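You operate a simulated robot arm through the tools that you are given. There is no shell and no other tool.

You are at the controls of a simulated robot arm. One attempt, no reset.

JOB
Slide the green-tab strip up to the blue-tab one, then wind the backdrop down to Low.
Fine: don't lift it; flat end to flat end, in line; the blue-tab one stays put; free the brake before winding, put it back on after.

Only the result counts: the job must be done as asked and must still hold three seconds after the hand-in. Knocking over, shifting, dropping, spilling or breaking anything else fails it.

ROBOT AND FRAMES
A 7-joint arm with a two-finger parallel gripper, fixed in place. Base frame: the origin is at the foot of the arm, x ahead of it, y to its left, z up. Readings come in m, rad, newtons and seconds.
Its first joint turns from -2.601 to 2.601 rad. Payload 3.43 kg.
The tool frame sits at the grasp point between the pads (the TCP): z along the fingers, y along the line on which they close. The tips reach 0.03 m beyond it. Largest opening 0.094 m; finger width 0.028, thickness 0.01; the body of the gripper, 0.05 by 0.096 m, starts 0.055 m behind the TCP.
Orientation is that of the tool frame in the base frame, as [roll, pitch, yaw] about the fixed x, y, z axes, in that order (R = Rz(yaw) Ry(pitch) Rx(roll)). With the fingers straight down and closing along the base's y, the tool's x points along the base's -x, its y along +y and its z along -z.

CONTROLS
- The arm moves only by the tool drive_tool. Its argument "commands" is a list of rows, each a list of 7 numbers: the finger opening in cm, from 0 to 9.4, then the shift along the base's x, y, z in cm, then the turn, a rotation vector about the base's x, y, z in rad. In form: [[hand, dx, dy, dz, rx, ry, rz], ...]. A call has 1 to 20 rows; each row shifts and turns the commanded pose from where the row before left it. Rows are played at 5 a second. More than 0.05 m and 0.15 rad between two rows, or a gripper value outside its range, and nothing of the call is played. Where a pose cannot be reached the arm comes as near as it can. A force on the tool above 50 N (or 10 N above the force at the start of the call, whichever is more), or a blocked arm, ends the call early, and 0.2 s more pass. The fingers move at their own pace (about 0.045 m/s each) and stop on an object; they squeeze with about 28 N. The grip force told is the motor's: it shows also when the fingers shut on nothing. Time passes only in rows, and 0.2 s behind the last, so rows that do not move let the fingers close. It gives the time, the measured TCP pose, the force on the tool (base axes), the opening and the grip force at its end, in the units of the frame above (readings bear some noise), with the torque about the TCP (base axes, N m) and any sound that the robot's microphone picked up, and new pictures: "show" is both (left out), scene, wrist or none.
- Cameras (640 x 400 px; columns grow to the right, rows downward): "scene" is fixed at [0.2206, -0.5008, 1.1535]; the picture's right is [0.97, -0.24, 0.00], its down [-0.07, -0.27, -0.96] and it looks along [0.23, 0.93, -0.28] (base axes); focal length 360 px, centre (320, 200). "wrist" rides on the gripper at [0.076, 0.014, -0.103] in the tool frame; the picture's right is [-0.18, 0.98, 0.00], its down [-0.75, -0.14, -0.64] and it looks along [-0.63, -0.12, 0.77] (tool axes); focal length 243 px, centre (320, 200). There is no depth. A picture from a camera that has moved, and an enlarged one, comes with that camera's place and axes in the base frame and with its lens.
- inspect(camera, box): a new picture of the part [left, top, right, bottom] of that camera's present view, enlarged. It takes no simulated time.
- close_job(): hands the job in; it is judged then, once.

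Nothing tells you positions but the pictures and the camera data. Unless the task says otherwise, let go and move clear before handing in.

The tools are called after ">>>" by a JSON object that holds its "fn" and its "kwargs". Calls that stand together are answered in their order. drive_tool: Moves the arm, as the interface text tells. Its arguments: {"type":"object","properties":{"commands":{"type":"array","items":{"type":"array","items":{"type":"number"}}},"show":{"type":"string","enum":["both","scene","wrist","none"]}},"required":["commands"]} The other tools are called the same way: inspect (camera, box) takes an enlarged picture of a part of a camera's view; close_job () hands the job in.

At the start:

```text
time_s: 0.0
tcp_pos: [0.4976, 0.4895, 1.0335]
tool_rot: [3.141, 0.0, 3.141]
contact_force: [0.3, -0.5, -0.3]
moment: [0.02, -0.02, -0.01]
finger_gap: 0.0942
finger_force: 0.1
```

scene: 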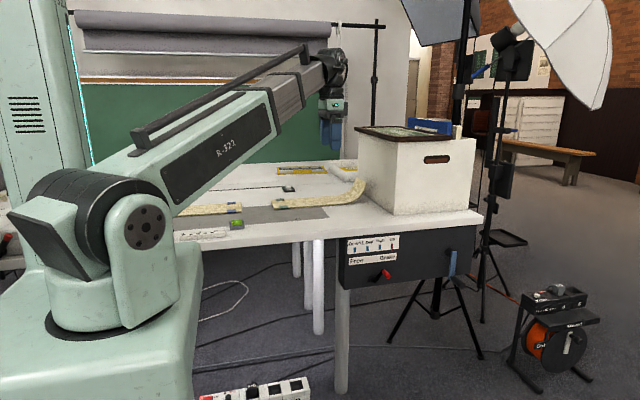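
wrist: 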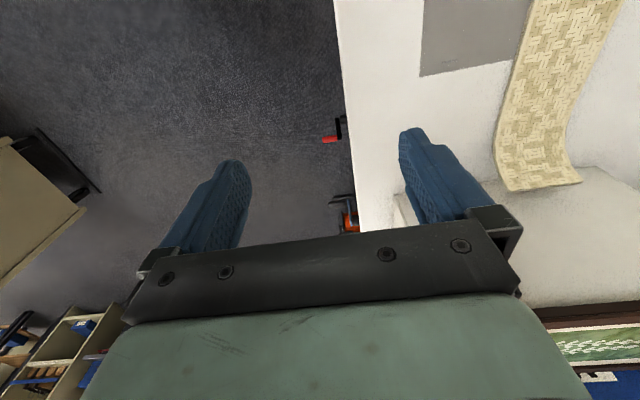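

I see a table with woven strips, a white box, and a control panel on the table's front with a red switch and labels. I'll look closer before moving anything.

>>> {"fn": "inspect", "kwargs": {"camera": "scene", "box": [170, 150, 380, 280]}}

>>> {"fn": "inspect", "kwargs": {"camera": "scene", "box": [330, 220, 480, 310]}}

>>> {"fn": "inspect", "kwargs": {"camera": "scene", "box": [60, 0, 400, 180]}}

>>> {"fn": "inspect", "kwargs": {"camera": "wrist", "box": [300, 0, 640, 220]}}

```text
3.05 times, centred on (275, 215) of scene
camera zoom: at [0.2206, -0.5008, 1.1535], right [0.97, -0.24, 0.0], down [-0.07, -0.27, -0.96], along [0.23, 0.93, -0.28], focal length 1097 px, centre (457, 154)
```

zoom: 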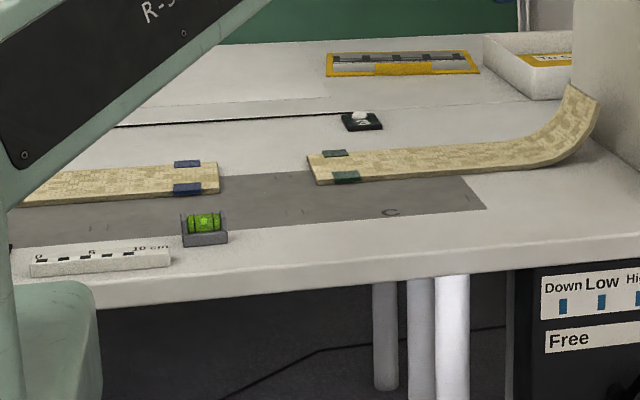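

```text
4.27 times, centred on (405, 265) of scene
camera zoom: at [0.2206, -0.5008, 1.1535], right [0.97, -0.24, 0.0], down [-0.07, -0.27, -0.96], along [0.23, 0.93, -0.28], focal length 1536 px, centre (-43, -77)
```

zoom: 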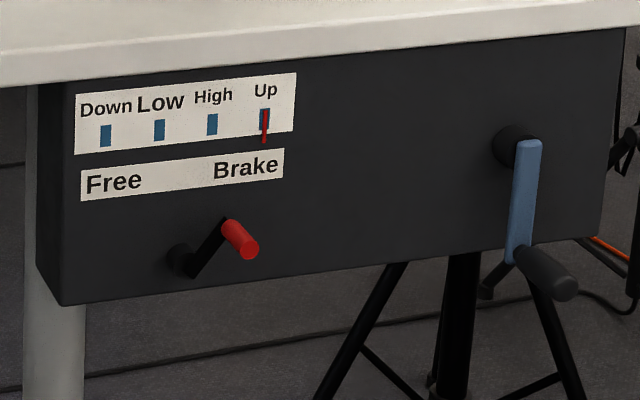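

```text
1.88 times, centred on (230, 90) of scene
camera zoom: at [0.2206, -0.5008, 1.1535], right [0.97, -0.24, 0.0], down [-0.07, -0.27, -0.96], along [0.23, 0.93, -0.28], focal length 678 px, centre (489, 407)
```

zoom: 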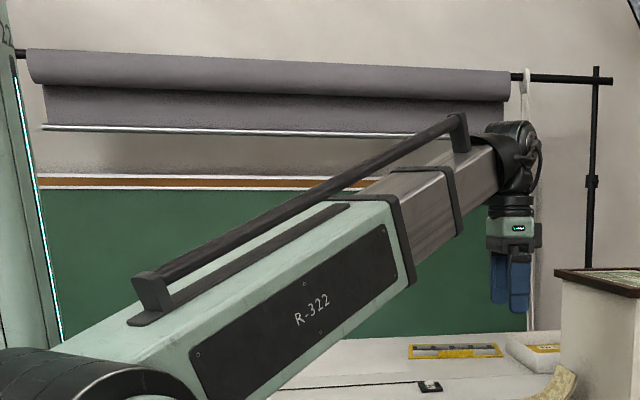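

```text
1.82 times, centred on (470, 110) of wrist
camera zoom: at [0.4214, 0.5024, 1.1372], right [0.18, 0.98, 0.0], down [0.75, -0.14, 0.64], along [0.63, -0.12, -0.77], focal length 441 px, centre (47, 364)
```

zoom: 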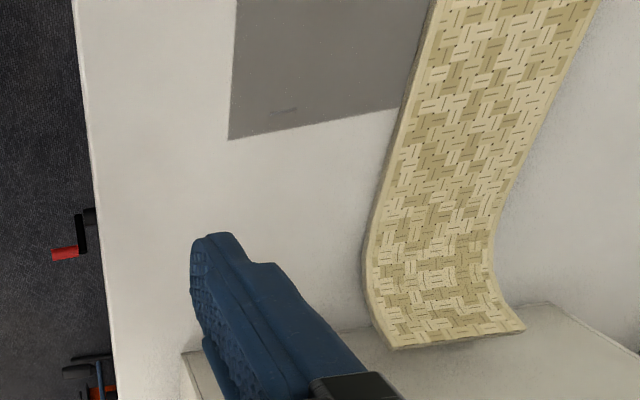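

The green-tab strip lies flat at about x 0.36–0.6, y 0.75–0.87 and z 0.75, and its far end curls up near the white box. The blue-tab strip's end is near x 0.245. The panel with the brake knob (about 0.69, 0.48, 0.59) and the crank (hub about 0.935, 0.5, 0.63) is under the front edge. First I'll move the arm above the strip for a better look.

>>> {"fn": "drive_tool", "kwargs": {"commands": [[9.4, -1.4, 3.2, -1, 0, 0, 0], [9.4, -1.4, 3.2, -1, 0, 0, 0], [9.4, -1.4, 3.2, -1, 0, 0, 0], [9.4, -1.4, 3.2, -1, 0, 0, 0], [9.4, -1.4, 3.2, -1, 0, 0, 0], [9.4, -1.4, 3.2, -1, 0, 0, 0], [9.4, -1.4, 3.2, -1, 0, 0, 0], [9.4, -1.4, 3.2, -1, 0, 0, 0], [9.4, -1.4, 3.2, -1, 0, 0, 0], [9.4, 0, 0, 0, 0, 0, 0]]}}

```text
time_s: 2.2
tcp_pos: [0.376, 0.7754, 0.9443]
tool_rot: [-3.141, 0.0, 3.141]
contact_force: [0.1, 0.2, 0.2]
moment: [-0.01, 0.04, 0.0]
finger_gap: 0.094
finger_force: 0.0
camera wrist: at [0.2981, 0.7889, 1.0473], right [0.18, 0.98, 0.0], down [0.75, -0.14, 0.64], along [0.63, -0.12, -0.77], focal length 243 px, centre (320, 200)
```

scene: 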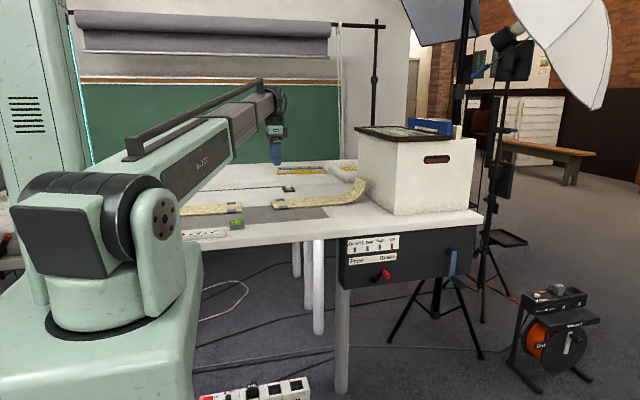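
wrist: 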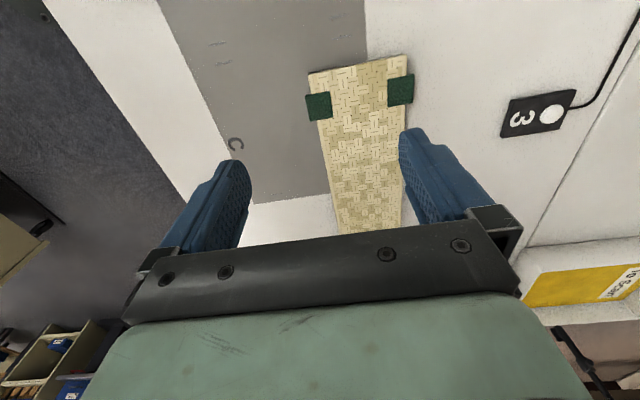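

The green strip is about 0.10 m wide, parallel to x, with its end near x 0.361. I'll move toward −x to see the blue strip's end in the same view.

>>> {"fn": "drive_tool", "kwargs": {"commands": [[9.4, -3, 0.8, 0, 0, 0, 0], [9.4, -3, 0.8, 0, 0, 0, 0], [9.4, -3, 0.8, 0, 0, 0, 0], [9.4, -3, 0.8, 0, 0, 0, 0], [9.4, -2, 0.5, 0, 0, 0, 0], [9.4, 0, 0, 0, 0, 0, 0]]}}

>>> {"fn": "inspect", "kwargs": {"camera": "wrist", "box": [220, 0, 460, 150]}}

```text
time_s: 3.6
tcp_pos: [0.2318, 0.8135, 0.9455]
tool_rot: [3.141, 0.001, -3.141]
contact_force: [-0.7, 0.5, -0.1]
moment: [0.03, 0.0, -0.01]
finger_gap: 0.0941
finger_force: 0.1
camera wrist: at [0.1561, 0.8265, 1.0475], right [0.18, 0.98, 0.0], down [0.75, -0.14, 0.64], along [0.63, -0.12, -0.77], focal length 243 px, centre (320, 200)
```

scene: 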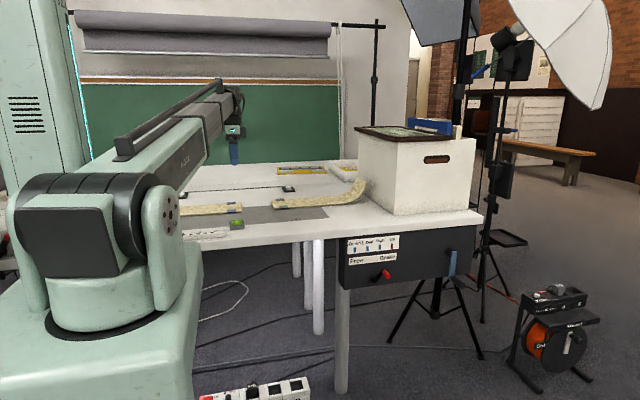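
wrist: 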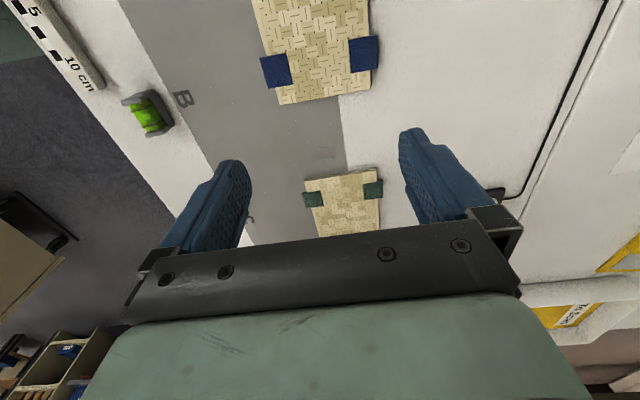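

```text
2.67 times, centred on (340, 75) of wrist
camera zoom: at [0.1561, 0.8265, 1.0475], right [0.18, 0.98, 0.0], down [0.75, -0.14, 0.64], along [0.63, -0.12, -0.77], focal length 647 px, centre (267, 533)
```

zoom: 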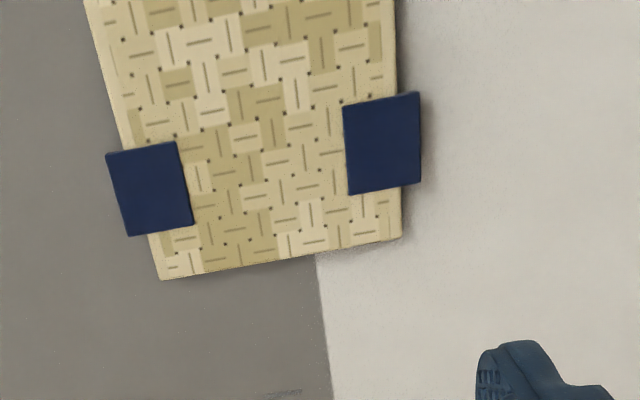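

The two strips are nearly in line already (y about 0.763–0.868), with a gap of about 0.115 m. I'll press down with both fingertips behind the green tabs and drag the strip toward −x, so I'm moving above it now.

>>> {"fn": "drive_tool", "kwargs": {"commands": [[6, 3.9, 0.03, 0, 0, 0, 0], [6, 3.9, 0.03, 0, 0, 0, 0], [6, 3.7, 0.03, 0, 0, 0, 0], [6, 3.7, 0.03, 0, 0, 0, 0], [6, 3.6, 0.03, -3, 0, 0, 0], [6, 0, 0, -4, 0, 0, 0], [6, 0, 0, -4, 0, 0, 0], [6, 0, 0, -2, 0, 0, 0], [6, 0, 0, -1, 0, 0, 0], [6, 0, 0, 0, 0, 0, 0]]}}

>>> {"fn": "inspect", "kwargs": {"camera": "scene", "box": [170, 150, 380, 280]}}

```text
time_s: 5.8
tcp_pos: [0.4198, 0.8129, 0.8029]
tool_rot: [-3.141, 0.0, 3.14]
contact_force: [0.8, 0.2, -0.2]
moment: [0.03, -0.04, -0.01]
finger_gap: 0.0602
finger_force: 0.0
camera wrist: at [0.3438, 0.8269, 0.9067], right [0.18, 0.98, 0.0], down [0.75, -0.14, 0.64], along [0.63, -0.12, -0.77], focal length 243 px, centre (320, 200)
```

scene: 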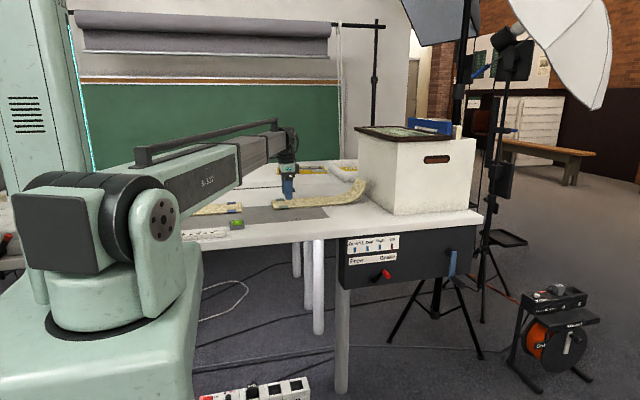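
wrist: 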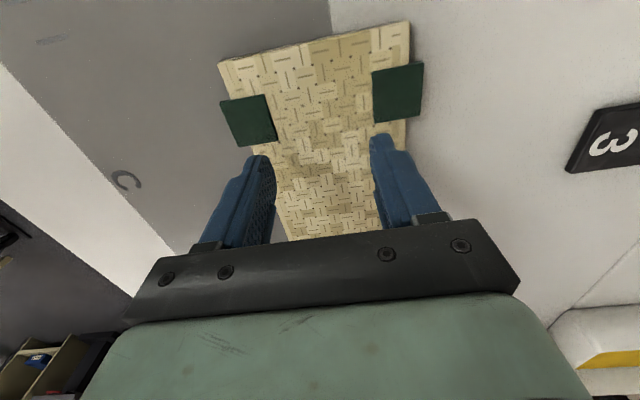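

```text
3.05 times, centred on (275, 215) of scene
camera zoom: at [0.2206, -0.5008, 1.1535], right [0.97, -0.24, 0.0], down [-0.07, -0.27, -0.96], along [0.23, 0.93, -0.28], focal length 1097 px, centre (457, 154)
```

zoom: 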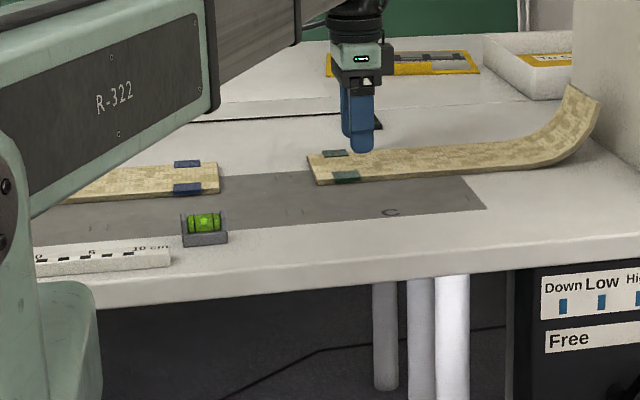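

The fingertips are centred over the strip. I'm lowering in small steps until they make contact.

>>> {"fn": "drive_tool", "kwargs": {"commands": [[6, 0, 0.2, -0.6, 0, 0, 0], [6, 0, 0, -0.4, 0, 0, 0], [6, 0, 0, -0.3, 0, 0, 0], [6, 0, 0, 0, 0, 0, 0]], "show": "none"}}

```text
time_s: 6.8
tcp_pos: [0.419, 0.8167, 0.7909]
tool_rot: [3.141, 0.0, -3.14]
contact_force: [-0.5, 0.3, 0.5]
moment: [0.03, 0.0, -0.01]
finger_gap: 0.06
finger_force: 0.0
```

>>> {"fn": "drive_tool", "kwargs": {"commands": [[6, 0, 0, -0.2, 0, 0, 0], [6, 0, 0, -0.1, 0, 0, 0], [6, 0, 0, 0, 0, 0, 0]], "show": "none"}}

>>> {"fn": "drive_tool", "kwargs": {"commands": [[6, 0, 0, -0.2, 0, 0, 0], [6, 0, 0, 0, 0, 0, 0]], "show": "none"}}

```text
time_s: 7.6
tcp_pos: [0.4195, 0.8161, 0.7884]
tool_rot: [3.141, -0.001, -3.141]
contact_force: [-0.4, -0.4, -0.6]
moment: [-0.02, -0.02, -0.04]
finger_gap: 0.06
finger_force: 0.0
```

```text
time_s: 8.2
tcp_pos: [0.4194, 0.8162, 0.7854]
tool_rot: [3.141, 0.001, 3.14]
contact_force: [0.3, 0.3, 0.2]
moment: [0.01, 0.01, 0.0]
finger_gap: 0.0599
finger_force: 0.0
```

No contact yet with the tips at z of about 0.755, so I'll keep lowering gently.

>>> {"fn": "drive_tool", "kwargs": {"commands": [[6, 0, 0, -0.2, 0, 0, 0], [6, 0, 0, 0, 0, 0, 0]], "show": "none"}}

>>> {"fn": "drive_tool", "kwargs": {"commands": [[6, 0, 0, -0.2, 0, 0, 0], [6, 0, 0, 0, 0, 0, 0]], "show": "wrist"}}

```text
time_s: 8.8
tcp_pos: [0.4206, 0.8157, 0.783]
tool_rot: [3.141, 0.0, 3.139]
contact_force: [0.3, 0.2, -0.4]
moment: [0.03, 0.0, -0.03]
finger_gap: 0.0599
finger_force: 0.1
```

```text
time_s: 9.4
tcp_pos: [0.4202, 0.8166, 0.7818]
tool_rot: [-3.141, -0.002, -3.14]
contact_force: [0.0, 0.1, -0.7]
moment: [-0.03, 0.0, -0.02]
finger_gap: 0.0599
finger_force: 0.1
camera wrist: at [0.3442, 0.8305, 0.8848], right [0.18, 0.98, 0.0], down [0.75, -0.14, 0.64], along [0.63, -0.12, -0.77], focal length 243 px, centre (320, 200)
```

wrist: 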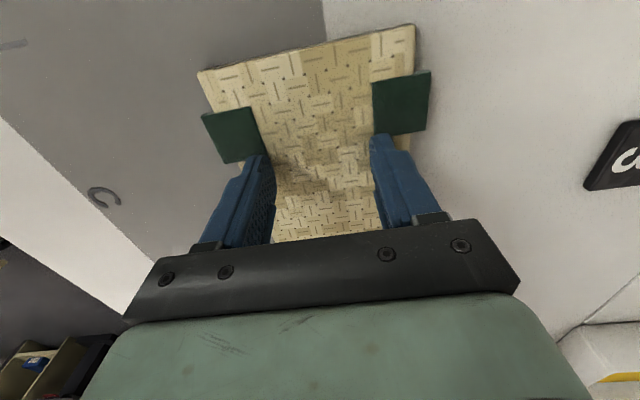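

>>> {"fn": "drive_tool", "kwargs": {"commands": [[6, 0, 0, -0.2, 0, 0, 0], [6, 0, 0, 0, 0, 0, 0]], "show": "none"}}

>>> {"fn": "drive_tool", "kwargs": {"commands": [[6, 0, 0, -0.2, 0, 0, 0], [6, 0, 0, 0, 0, 0, 0]], "show": "none"}}

>>> {"fn": "drive_tool", "kwargs": {"commands": [[6, 0, 0, -0.2, 0, 0, 0], [6, 0, 0, 0, 0, 0, 0]], "show": "none"}}

```text
time_s: 10.0
tcp_pos: [0.4212, 0.8172, 0.7796]
tool_rot: [-3.141, -0.001, 3.141]
contact_force: [-0.8, -0.5, 1.5]
moment: [-0.02, 0.0, 0.0]
finger_gap: 0.0602
finger_force: 0.0
```

```text
time_s: 10.6
tcp_pos: [0.4203, 0.8168, 0.7789]
tool_rot: [3.139, 0.0, 3.141]
contact_force: [1.6, 1.7, 8.0]
moment: [-0.17, -0.07, 0.01]
finger_gap: 0.0594
finger_force: 0.1
```

```text
time_s: 11.2
tcp_pos: [0.4194, 0.8167, 0.7791]
tool_rot: [3.138, 0.001, -3.14]
contact_force: [2.7, 3.5, 41.1]
moment: [-0.63, -0.06, 0.1]
finger_gap: 0.0594
finger_force: 0.0
```

Contact is at a TCP z of about 0.779, and the press is now 41 N. I'll ease that slightly and try a short drag toward −x.

>>> {"fn": "drive_tool", "kwargs": {"commands": [[6, 0, 0, 0.07, 0, 0, 0], [6, -0.25, 0, 0, 0, 0, 0], [6, -0.25, 0, 0, 0, 0, 0], [6, -0.25, 0, 0, 0, 0, 0], [6, -0.25, 0, 0, 0, 0, 0], [6, 0, 0, 0, 0, 0, 0]]}}

>>> {"fn": "inspect", "kwargs": {"camera": "scene", "box": [170, 150, 380, 280]}}

```text
time_s: 11.9
tcp_pos: [0.4209, 0.816, 0.7802]
tool_rot: [3.141, 0.007, -3.141]
contact_force: [0.8, -4.9, 13.8]
moment: [-0.2, 0.15, -0.02]
finger_gap: 0.0595
finger_force: 0.1
stopped in row 3: the force on the tool passed its limit at 52 N (the readings are from after the stop); the commanded pose is now the measured one
camera wrist: at [0.3432, 0.8301, 0.8815], right [0.18, 0.98, 0.0], down [0.75, -0.14, 0.65], along [0.64, -0.12, -0.76], focal length 243 px, centre (320, 200)
```

scene: 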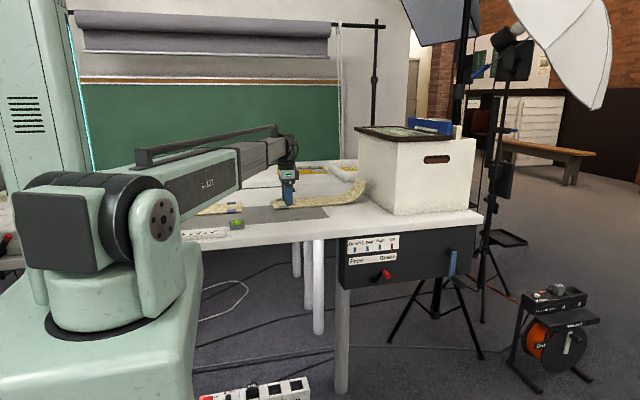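
wrist: 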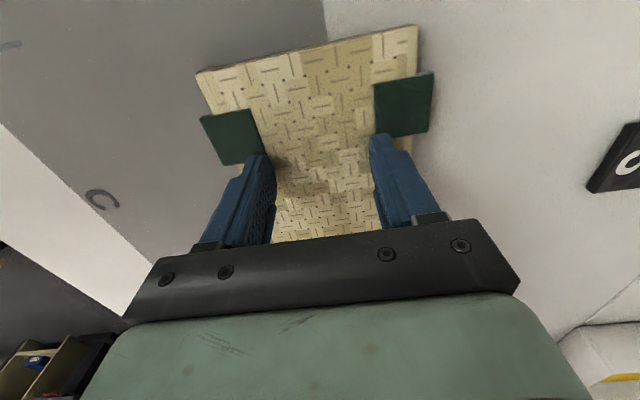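

```text
3.05 times, centred on (275, 215) of scene
camera zoom: at [0.2206, -0.5008, 1.1535], right [0.97, -0.24, 0.0], down [-0.07, -0.27, -0.96], along [0.23, 0.93, -0.28], focal length 1097 px, centre (457, 154)
```

zoom: 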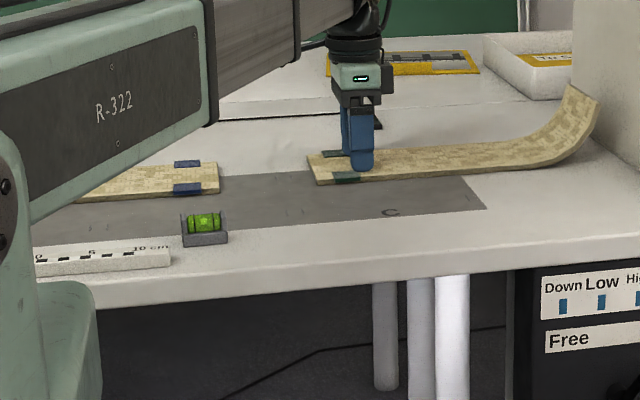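

The press plus pull exceeded the force limit. It has settled to about 14 N, so I'll try a gentle drag at that lighter press.

>>> {"fn": "drive_tool", "kwargs": {"commands": [[6, -0.2, 0, 0, 0, 0, 0], [6, -0.2, 0, 0, 0, 0, 0], [6, -0.2, 0, 0, 0, 0, 0]], "show": "wrist"}}

```text
time_s: 12.7
tcp_pos: [0.415, 0.8167, 0.7792]
tool_rot: [3.139, 0.006, 3.141]
contact_force: [12.7, 0.0, 34.6]
moment: [-0.61, -0.1, 0.18]
finger_gap: 0.0595
finger_force: 0.1
camera wrist: at [0.3377, 0.8303, 0.8813], right [0.18, 0.98, 0.0], down [0.75, -0.14, 0.65], along [0.64, -0.12, -0.76], focal length 243 px, centre (320, 200)
```

wrist: 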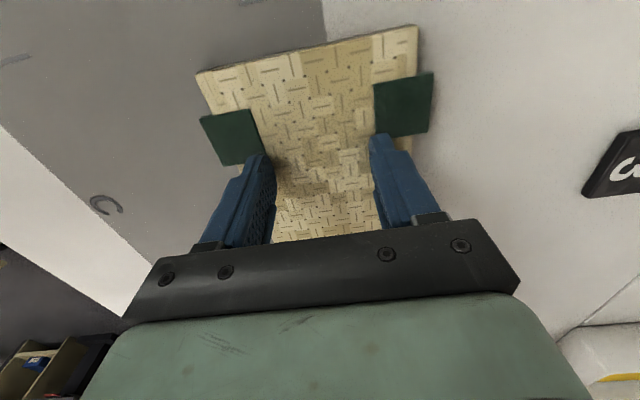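

The strip moves together with the fingers (12.7 N of drag at a 34 N press). I'll continue in small steps.

>>> {"fn": "drive_tool", "kwargs": {"commands": [[6, -0.3, 0, 0.02, 0, 0, 0], [6, -0.4, 0, 0, 0, 0, 0], [6, -0.4, 0, 0, 0, 0, 0], [6, -0.4, 0, 0, 0, 0, 0], [6, -0.4, 0, 0, 0, 0, 0], [6, -0.4, 0, 0, 0, 0, 0]], "show": "wrist"}}

```text
time_s: 14.1
tcp_pos: [0.3898, 0.8167, 0.7797]
tool_rot: [3.139, 0.006, -3.141]
contact_force: [11.9, 0.0, 30.9]
moment: [-0.34, -0.14, 0.17]
finger_gap: 0.0595
finger_force: 0.1
camera wrist: at [0.3132, 0.8301, 0.8814], right [0.18, 0.98, 0.0], down [0.75, -0.14, 0.65], along [0.64, -0.12, -0.76], focal length 243 px, centre (320, 200)
```

wrist: 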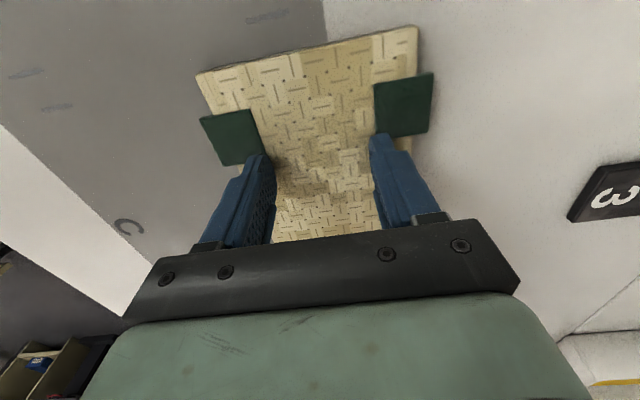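

The strip tracks the fingers exactly. About 8.5 cm remain, so I'll drag about 6 cm more and then check.

>>> {"fn": "drive_tool", "kwargs": {"commands": [[6, -0.5, 0, 0, 0, 0, 0], [6, -0.5, 0, 0, 0, 0, 0], [6, -0.5, 0, 0, 0, 0, 0], [6, -0.5, 0, 0, 0, 0, 0], [6, -0.5, 0, 0, 0, 0, 0], [6, -0.5, 0, 0, 0, 0, 0], [6, -0.5, 0, 0, 0, 0, 0], [6, -0.5, 0, 0, 0, 0, 0], [6, -0.5, 0, 0, 0, 0, 0], [6, -0.5, 0, 0, 0, 0, 0], [6, -0.5, 0, 0, 0, 0, 0], [6, -0.5, 0, 0, 0, 0, 0]]}}

>>> {"fn": "inspect", "kwargs": {"camera": "scene", "box": [170, 150, 380, 280]}}

```text
time_s: 16.7
tcp_pos: [0.3304, 0.8156, 0.7792]
tool_rot: [3.139, 0.008, -3.141]
contact_force: [17.3, 0.5, 44.6]
moment: [-0.67, -0.23, 0.32]
finger_gap: 0.0596
finger_force: 0.0
camera wrist: at [0.2536, 0.8295, 0.8812], right [0.18, 0.98, 0.0], down [0.75, -0.14, 0.65], along [0.64, -0.12, -0.76], focal length 243 px, centre (320, 200)
```

scene: 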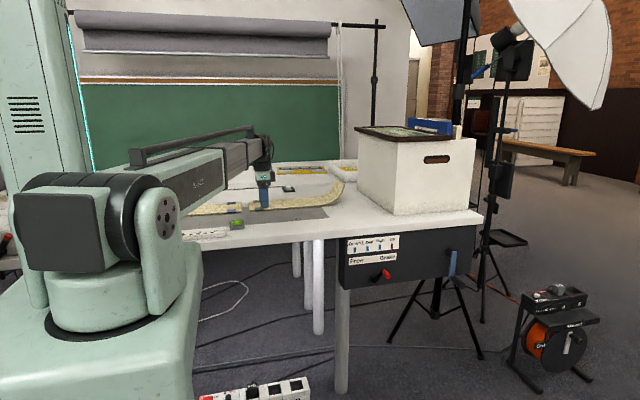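
wrist: 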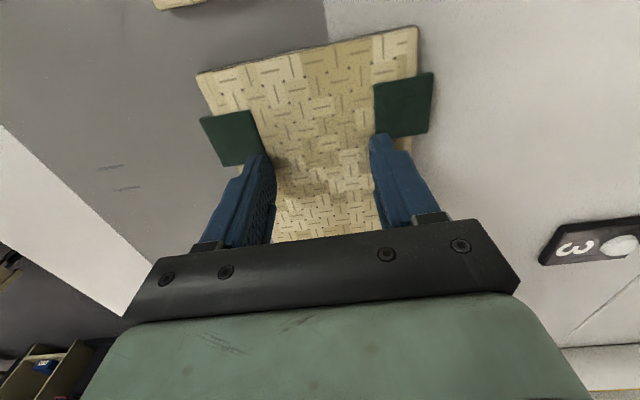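

```text
3.05 times, centred on (275, 215) of scene
camera zoom: at [0.2206, -0.5008, 1.1535], right [0.97, -0.24, 0.0], down [-0.07, -0.27, -0.96], along [0.23, 0.93, -0.28], focal length 1097 px, centre (457, 154)
```

zoom: 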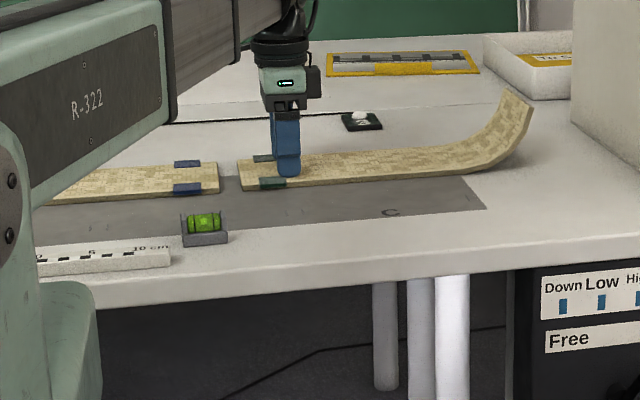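

About 2.6 cm of gap remains. I'll drag another 1.8 cm, then lift off to measure alignment from above.

>>> {"fn": "drive_tool", "kwargs": {"commands": [[6, -0.3, 0, 0.02, 0, 0, 0], [6, -0.3, 0, 0, 0, 0, 0], [6, -0.3, 0, 0, 0, 0, 0], [6, -0.3, 0, 0, 0, 0, 0], [6, -0.3, 0, 0, 0, 0, 0], [6, -0.3, 0, 0, 0, 0, 0]], "show": "wrist"}}

>>> {"fn": "inspect", "kwargs": {"camera": "wrist", "box": [130, 0, 450, 160]}}

```text
time_s: 18.1
tcp_pos: [0.3126, 0.8169, 0.7795]
tool_rot: [3.139, 0.004, -3.14]
contact_force: [12.5, -0.8, 36.1]
moment: [-0.45, -0.14, 0.09]
finger_gap: 0.0597
finger_force: 0.1
camera wrist: at [0.236, 0.8307, 0.8814], right [0.18, 0.98, 0.0], down [0.75, -0.14, 0.65], along [0.64, -0.12, -0.76], focal length 243 px, centre (320, 200)
```

wrist: 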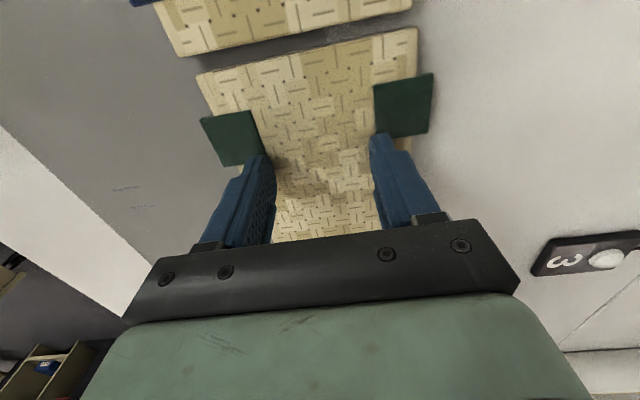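

```text
2.00 times, centred on (290, 80) of wrist
camera zoom: at [0.236, 0.8307, 0.8814], right [0.18, 0.98, 0.0], down [0.75, -0.14, 0.65], along [0.64, -0.12, -0.76], focal length 485 px, centre (380, 440)
```

zoom: 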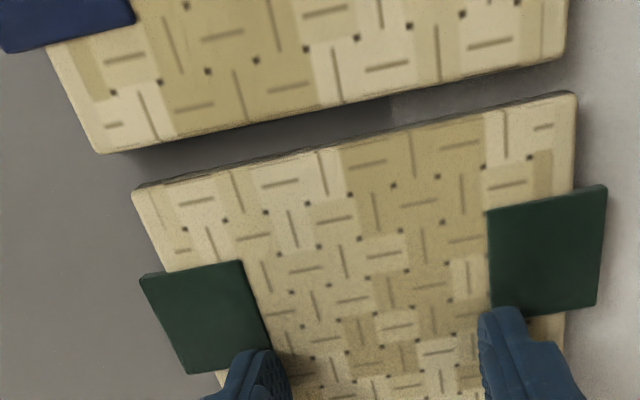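

The gap is about 7–10 mm, with a slight lateral and yaw offset. I'll lift straight off and view both strips from higher up to measure it better.

>>> {"fn": "drive_tool", "kwargs": {"commands": [[6, 0, 0, 0.2, 0, 0, 0], [6, 0, 0, 1, 0, 0, 0], [6, 0, 0, 3, 0, 0, 0], [6, -2, 0, 4, 0, 0, 0], [6, -3.5, 0, 1, 0, 0, 0], [6, 0, 0, 0, 0, 0, 0], [6, 0, 0, 0, 0, 0, 0]], "show": "wrist"}}

>>> {"fn": "inspect", "kwargs": {"camera": "wrist", "box": [200, 0, 440, 150]}}

>>> {"fn": "inspect", "kwargs": {"camera": "scene", "box": [190, 170, 340, 240]}}

```text
time_s: 19.7
tcp_pos: [0.2579, 0.8178, 0.8702]
tool_rot: [-3.141, 0.006, -3.14]
contact_force: [-1.1, -0.3, -0.4]
moment: [0.0, -0.01, 0.0]
finger_gap: 0.0601
finger_force: 0.0
camera wrist: at [0.1812, 0.8315, 0.9728], right [0.18, 0.98, 0.0], down [0.75, -0.14, 0.65], along [0.64, -0.12, -0.76], focal length 243 px, centre (320, 200)
```

wrist: 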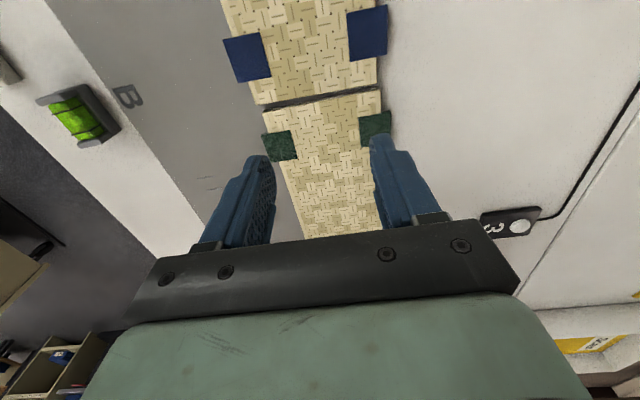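

```text
2.67 times, centred on (320, 75) of wrist
camera zoom: at [0.1812, 0.8315, 0.9728], right [0.18, 0.98, 0.0], down [0.75, -0.14, 0.65], along [0.64, -0.12, -0.76], focal length 647 px, centre (320, 533)
```

zoom: 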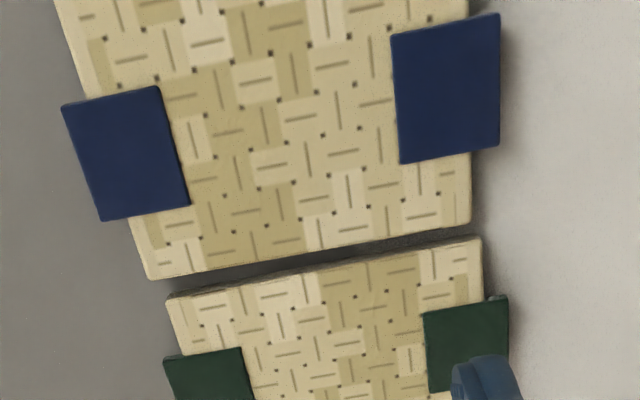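

```text
4.27 times, centred on (265, 205) of scene
camera zoom: at [0.2206, -0.5008, 1.1535], right [0.97, -0.24, 0.0], down [-0.07, -0.27, -0.96], along [0.23, 0.93, -0.28], focal length 1536 px, centre (555, 179)
```

zoom: 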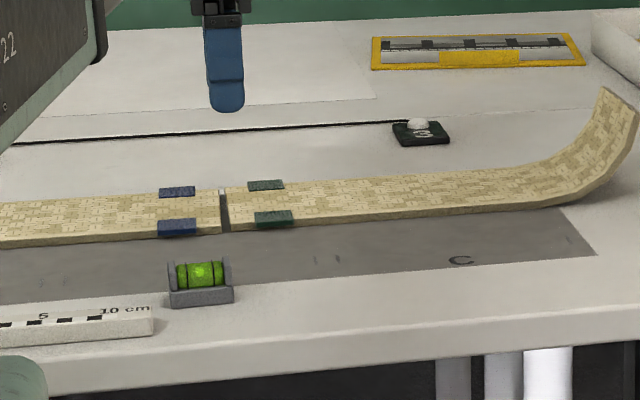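

The green strip sits about 3–4 mm toward +y, with a relative yaw of about 0.02 rad. I'll take more precise measurements from other zooms.

>>> {"fn": "inspect", "kwargs": {"camera": "scene", "box": [180, 190, 260, 240]}}

>>> {"fn": "inspect", "kwargs": {"camera": "scene", "box": [235, 180, 315, 230]}}

>>> {"fn": "inspect", "kwargs": {"camera": "wrist", "box": [240, 80, 400, 240]}}

```text
8.00 times, centred on (220, 215) of scene
camera zoom: at [0.2206, -0.5008, 1.1535], right [0.97, -0.24, 0.0], down [-0.07, -0.27, -0.96], along [0.23, 0.93, -0.28], focal length 2880 px, centre (1120, 80)
```

zoom: 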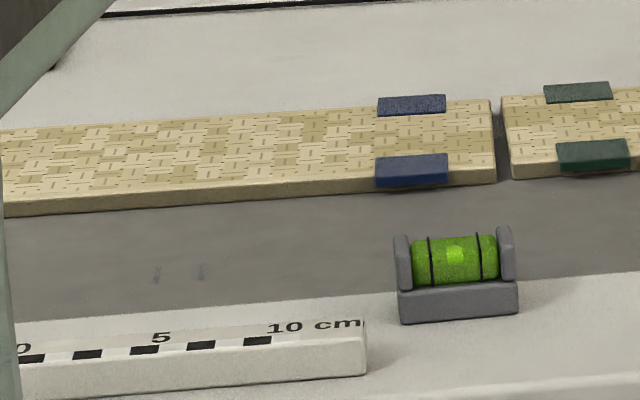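

```text
8.00 times, centred on (275, 205) of scene
camera zoom: at [0.2206, -0.5008, 1.1535], right [0.97, -0.24, 0.0], down [-0.07, -0.27, -0.96], along [0.23, 0.93, -0.28], focal length 2880 px, centre (680, 160)
```

zoom: 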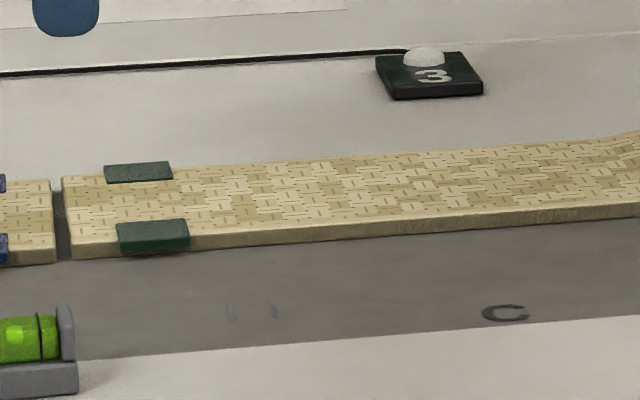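

```text
2.50 times, centred on (320, 160) of wrist
camera zoom: at [0.1812, 0.8315, 0.9728], right [0.18, 0.98, 0.0], down [0.75, -0.14, 0.65], along [0.64, -0.12, -0.76], focal length 606 px, centre (320, 300)
```

zoom: 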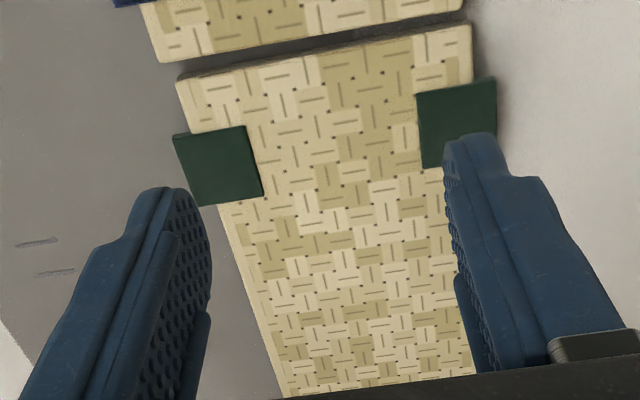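

Combining the views, the green strip needs about −0.019 rad of yaw and about 4 mm toward −y. I'll go back down to the same spot and press again.

>>> {"fn": "drive_tool", "kwargs": {"commands": [[6, 3.5, 0, -1, 0, 0, 0], [6, 2, 0, -4, 0, 0, 0], [6, 0, 0, -3, 0, 0, 0], [6, 0, 0, -0.7, 0, 0, 0], [6, 0, 0, -0.3, 0, 0, 0], [6, 0, 0, -0.1, 0, 0, 0], [6, 0, 0, 0, 0, 0, 0]], "show": "wrist"}}

```text
time_s: 21.3
tcp_pos: [0.3119, 0.8193, 0.7787]
tool_rot: [3.14, 0.006, 3.14]
contact_force: [0.7, 1.0, 4.0]
moment: [-0.12, 0.06, 0.02]
finger_gap: 0.0598
finger_force: 0.0
camera wrist: at [0.2362, 0.8318, 0.8817], right [0.18, 0.98, 0.0], down [0.75, -0.14, 0.65], along [0.64, -0.12, -0.76], focal length 243 px, centre (320, 200)
```

wrist: 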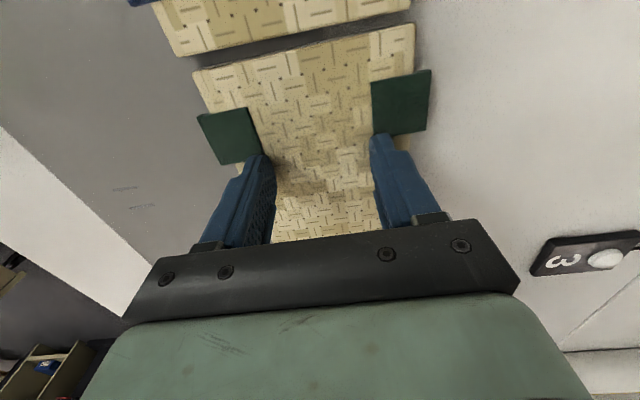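

Light contact is made. Next I'll press and correct with a small yaw, a −y shift and a slight −x slide.

>>> {"fn": "drive_tool", "kwargs": {"commands": [[6, 0, 0, -0.1, 0, 0, 0], [6, 0, -0.13, 0, 0, 0, -0.005], [6, -0.05, -0.13, 0, 0, 0, -0.005], [6, -0.1, -0.13, 0, 0, 0, -0.005], [6, -0.1, -0.11, 0, 0, 0, -0.004], [6, 0, 0, 0, 0, 0, 0]], "show": "wrist"}}

>>> {"fn": "inspect", "kwargs": {"camera": "wrist", "box": [130, 0, 450, 160]}}

```text
time_s: 22.7
tcp_pos: [0.3118, 0.8124, 0.7791]
tool_rot: [3.141, 0.008, 3.122]
contact_force: [5.7, 7.3, 20.3]
moment: [-0.15, 0.03, 0.1]
finger_gap: 0.0577
finger_force: 0.0
camera wrist: at [0.2344, 0.8262, 0.8815], right [0.2, 0.98, 0.0], down [0.75, -0.16, 0.65], along [0.63, -0.13, -0.76], focal length 243 px, centre (320, 200)
```

wrist: 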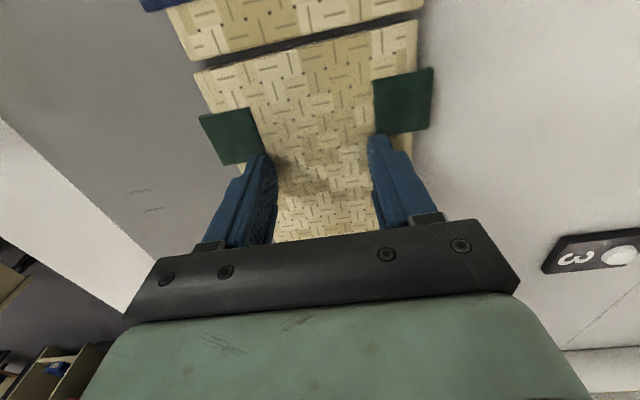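

```text
2.00 times, centred on (290, 80) of wrist
camera zoom: at [0.2344, 0.8262, 0.8815], right [0.2, 0.98, 0.0], down [0.75, -0.16, 0.65], along [0.63, -0.13, -0.76], focal length 485 px, centre (380, 440)
```

zoom: 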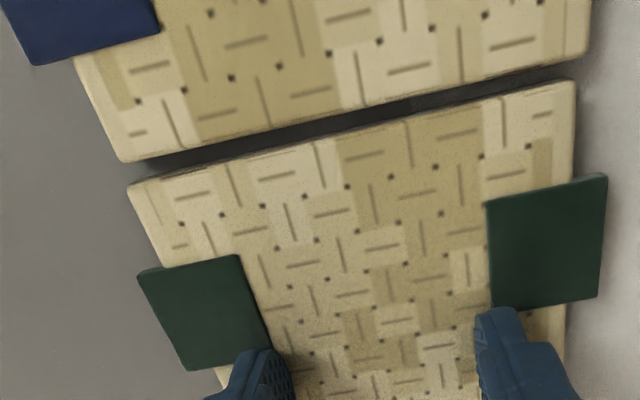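

The ends look nearly parallel now. I'll lift off again for a precise check from the same vantage point.

>>> {"fn": "drive_tool", "kwargs": {"commands": [[6, 0, 0, 0.2, 0, 0, 0], [6, 0, 0, 1, 0, 0, 0], [6, 0, 0, 3, 0, 0, 0], [6, -2, 0, 4, 0, 0, 0], [6, -3.5, 0.5, 1, 0, 0, 0], [6, 0, 0, 0, 0, 0, 0], [6, 0, 0, 0, 0, 0, 0]], "show": "none"}}

>>> {"fn": "inspect", "kwargs": {"camera": "wrist", "box": [200, 0, 440, 150]}}

>>> {"fn": "inspect", "kwargs": {"camera": "scene", "box": [180, 190, 260, 240]}}

>>> {"fn": "inspect", "kwargs": {"camera": "scene", "box": [235, 180, 315, 230]}}

```text
time_s: 24.3
tcp_pos: [0.2546, 0.8154, 0.8717]
tool_rot: [-3.142, 0.005, 3.125]
contact_force: [-0.2, -0.3, 0.4]
moment: [-0.01, 0.02, 0.0]
finger_gap: 0.0598
finger_force: 0.1
```

```text
2.67 times, centred on (320, 75) of wrist
camera zoom: at [0.1784, 0.83, 0.9745], right [0.2, 0.98, 0.0], down [0.75, -0.16, 0.65], along [0.63, -0.13, -0.76], focal length 647 px, centre (320, 533)
```

zoom: 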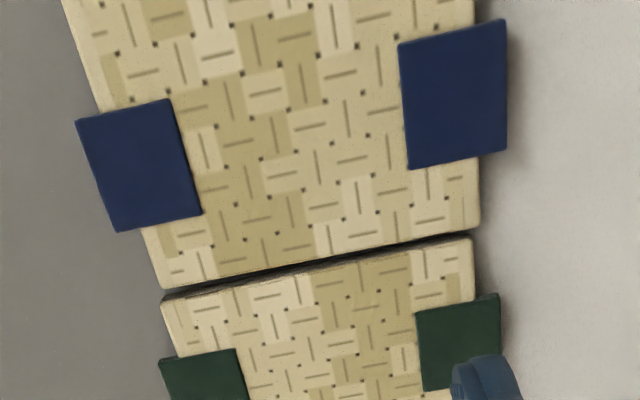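

```text
8.00 times, centred on (220, 215) of scene
camera zoom: at [0.2206, -0.5008, 1.1535], right [0.97, -0.24, 0.0], down [-0.07, -0.27, -0.96], along [0.23, 0.93, -0.28], focal length 2880 px, centre (1120, 80)
```

zoom: 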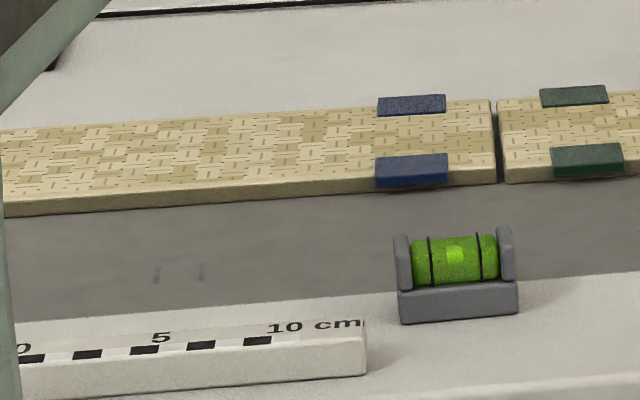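

```text
8.00 times, centred on (275, 205) of scene
camera zoom: at [0.2206, -0.5008, 1.1535], right [0.97, -0.24, 0.0], down [-0.07, -0.27, -0.96], along [0.23, 0.93, -0.28], focal length 2880 px, centre (680, 160)
```

zoom: 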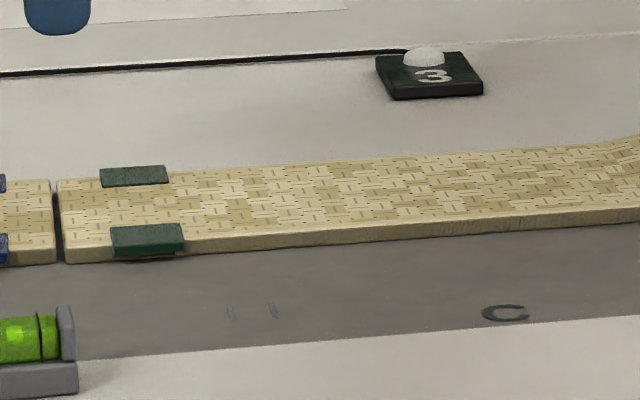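

The lateral correction overshot by about 2 mm, and some yaw remains. I'll zoom further into the edges for accurate line fits.

>>> {"fn": "inspect", "kwargs": {"camera": "scene", "box": [180, 200, 220, 225]}}

>>> {"fn": "inspect", "kwargs": {"camera": "scene", "box": [220, 195, 260, 220]}}

>>> {"fn": "inspect", "kwargs": {"camera": "scene", "box": [275, 190, 315, 215]}}

>>> {"fn": "inspect", "kwargs": {"camera": "wrist", "box": [240, 70, 400, 170]}}

```text
16.00 times, centred on (200, 212) of scene
camera zoom: at [0.2206, -0.5008, 1.1535], right [0.97, -0.24, 0.0], down [-0.07, -0.27, -0.96], along [0.23, 0.93, -0.28], focal length 5759 px, centre (2240, 0)
```

zoom: 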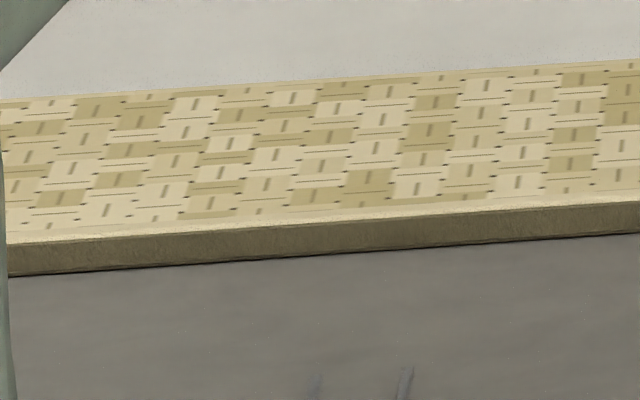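

```text
16.00 times, centred on (240, 208) of scene
camera zoom: at [0.2206, -0.5008, 1.1535], right [0.97, -0.24, 0.0], down [-0.07, -0.27, -0.96], along [0.23, 0.93, -0.28], focal length 5759 px, centre (1600, 80)
```

zoom: 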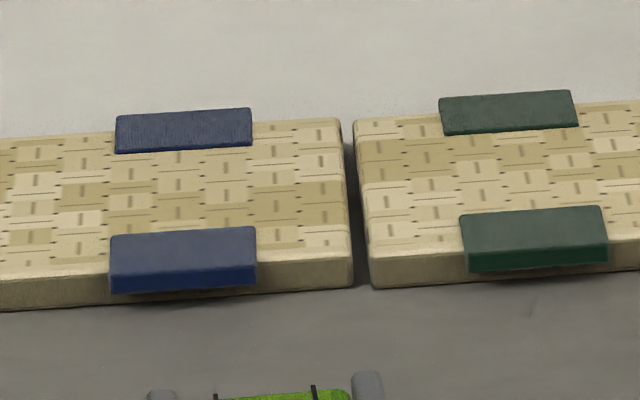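

```text
16.00 times, centred on (295, 202) of scene
camera zoom: at [0.2206, -0.5008, 1.1535], right [0.97, -0.24, 0.0], down [-0.07, -0.27, -0.96], along [0.23, 0.93, -0.28], focal length 5759 px, centre (720, 160)
```

zoom: 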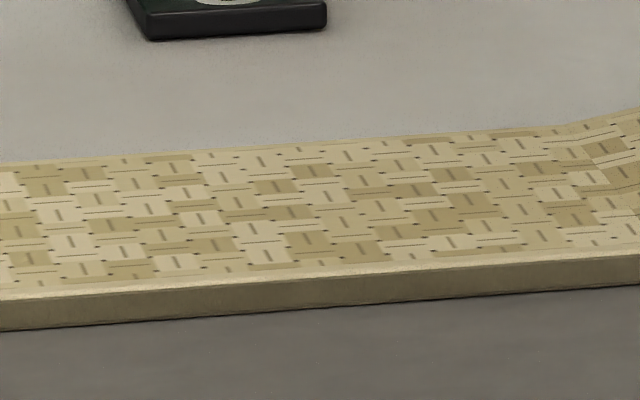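

```text
4.00 times, centred on (320, 120) of wrist
camera zoom: at [0.1784, 0.83, 0.9745], right [0.2, 0.98, 0.0], down [0.75, -0.16, 0.65], along [0.63, -0.13, -0.76], focal length 970 px, centre (320, 520)
```

zoom: 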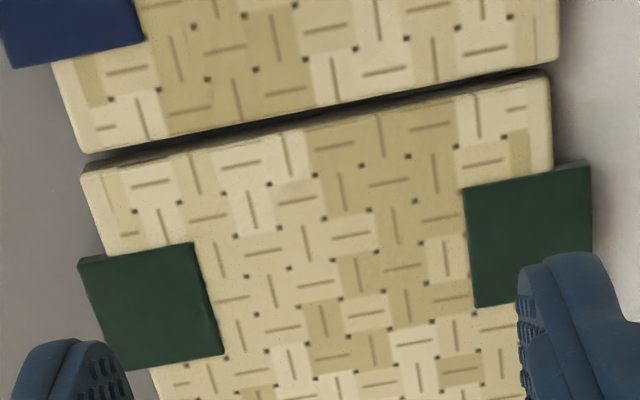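

The remaining errors are about −2 mm in y, about 0.01 rad of yaw and a gap of about 4 mm. I'll press again and apply the correction.

>>> {"fn": "drive_tool", "kwargs": {"commands": [[6, 3.5, -0.5, -1, 0, 0, 0], [6, 2, 0, -4, 0, 0, 0], [6, 0, 0, -3, 0, 0, 0], [6, 0, 0, -0.7, 0, 0, 0], [6, 0, 0, -0.3, 0, 0, 0], [6, 0, 0, -0.1, 0, 0, 0], [6, 0, 0, 0, 0, 0, 0]], "show": "none"}}

>>> {"fn": "drive_tool", "kwargs": {"commands": [[6, 0, 0, -0.1, 0, 0, 0], [6, 0, 0, -0.05, 0, 0, 0], [6, 0, 0, 0, 0, 0, 0]], "show": "none"}}

```text
time_s: 25.9
tcp_pos: [0.3095, 0.8126, 0.7786]
tool_rot: [3.141, 0.005, 3.123]
contact_force: [-1.4, 1.0, 6.1]
moment: [-0.18, 0.16, -0.03]
finger_gap: 0.06
finger_force: 0.0
```

```text
time_s: 26.7
tcp_pos: [0.3088, 0.8126, 0.7801]
tool_rot: [3.14, 0.009, 3.122]
contact_force: [-1.5, 0.3, 22.7]
moment: [-0.34, 0.28, 0.04]
finger_gap: 0.0597
finger_force: 0.1
```

>>> {"fn": "drive_tool", "kwargs": {"commands": [[6, -0.02, 0.06, 0, 0, 0, -0.003], [6, -0.02, 0.06, 0, 0, 0, -0.003], [6, -0.03, 0.06, 0, 0, 0, -0.003], [6, -0.03, 0.06, 0, 0, 0, -0.003], [6, 0, 0, 0, 0, 0, 0]], "show": "none"}}

>>> {"fn": "inspect", "kwargs": {"camera": "wrist", "box": [160, 0, 440, 100]}}

>>> {"fn": "inspect", "kwargs": {"camera": "scene", "box": [220, 195, 260, 220]}}

>>> {"fn": "inspect", "kwargs": {"camera": "scene", "box": [275, 190, 315, 215]}}

```text
time_s: 27.9
tcp_pos: [0.3101, 0.8137, 0.779]
tool_rot: [3.14, 0.007, 3.108]
contact_force: [8.6, -14.8, 36.8]
moment: [-0.7, 0.03, 0.27]
finger_gap: 0.0599
finger_force: 0.0
```

```text
2.29 times, centred on (300, 50) of wrist
camera zoom: at [0.2333, 0.8294, 0.8813], right [0.22, 0.98, 0.0], down [0.74, -0.17, 0.65], along [0.63, -0.14, -0.76], focal length 555 px, centre (366, 543)
```

zoom: 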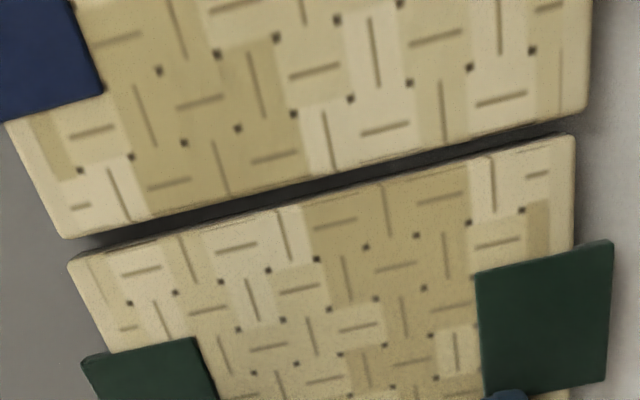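

```text
16.00 times, centred on (240, 208) of scene
camera zoom: at [0.2206, -0.5008, 1.1535], right [0.97, -0.24, 0.0], down [-0.07, -0.27, -0.96], along [0.23, 0.93, -0.28], focal length 5759 px, centre (1600, 80)
```

zoom: 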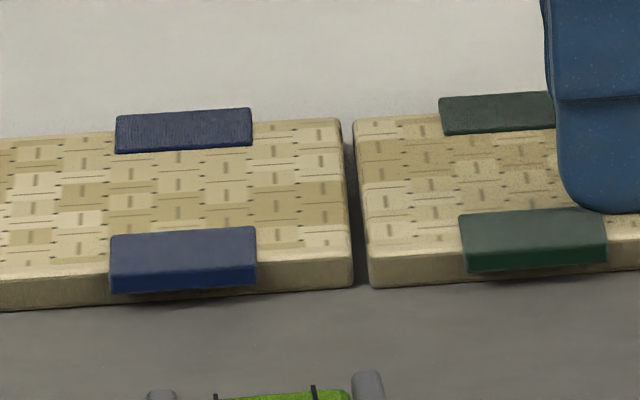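

```text
16.00 times, centred on (295, 202) of scene
camera zoom: at [0.2206, -0.5008, 1.1535], right [0.97, -0.24, 0.0], down [-0.07, -0.27, -0.96], along [0.23, 0.93, -0.28], focal length 5759 px, centre (720, 160)
```

zoom: 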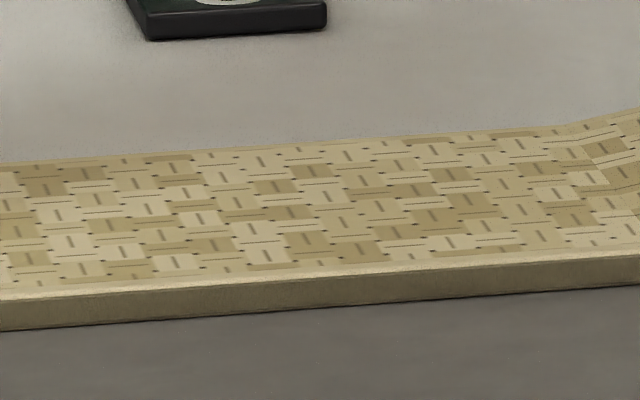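

The strip hasn't moved yet, because friction is holding against 15 N sideways. I'll add small steps.

>>> {"fn": "drive_tool", "kwargs": {"commands": [[6, 0, 0.06, 0, 0, 0, 0], [6, 0, 0.06, 0, 0, 0, 0], [6, 0, 0, 0, 0, 0, 0]], "show": "none"}}

>>> {"fn": "inspect", "kwargs": {"camera": "scene", "box": [220, 195, 260, 220]}}

>>> {"fn": "inspect", "kwargs": {"camera": "scene", "box": [275, 190, 315, 215]}}

```text
time_s: 28.7
tcp_pos: [0.3092, 0.815, 0.7782]
tool_rot: [3.139, 0.005, 3.111]
contact_force: [0.8, -13.6, 33.2]
moment: [-0.71, 0.16, -0.07]
finger_gap: 0.0599
finger_force: 0.0
```

```text
16.00 times, centred on (240, 208) of scene
camera zoom: at [0.2206, -0.5008, 1.1535], right [0.97, -0.24, 0.0], down [-0.07, -0.27, -0.96], along [0.23, 0.93, -0.28], focal length 5759 px, centre (1600, 80)
```

zoom: 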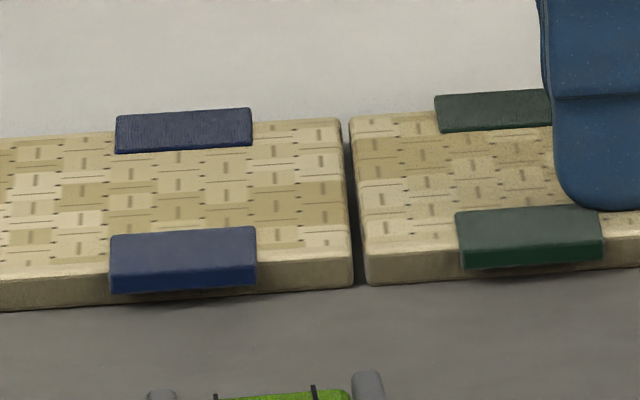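

```text
16.00 times, centred on (295, 202) of scene
camera zoom: at [0.2206, -0.5008, 1.1535], right [0.97, -0.24, 0.0], down [-0.07, -0.27, -0.96], along [0.23, 0.93, -0.28], focal length 5759 px, centre (720, 160)
```

zoom: 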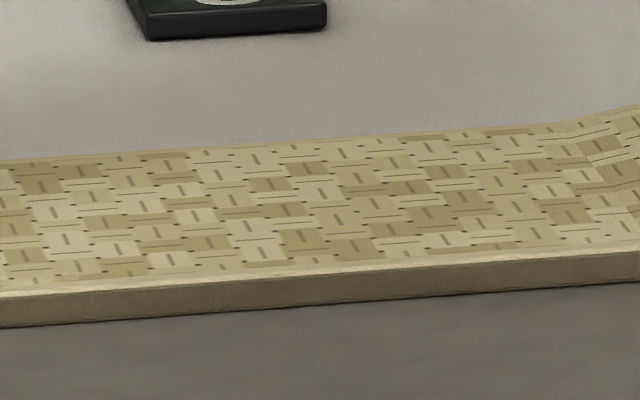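

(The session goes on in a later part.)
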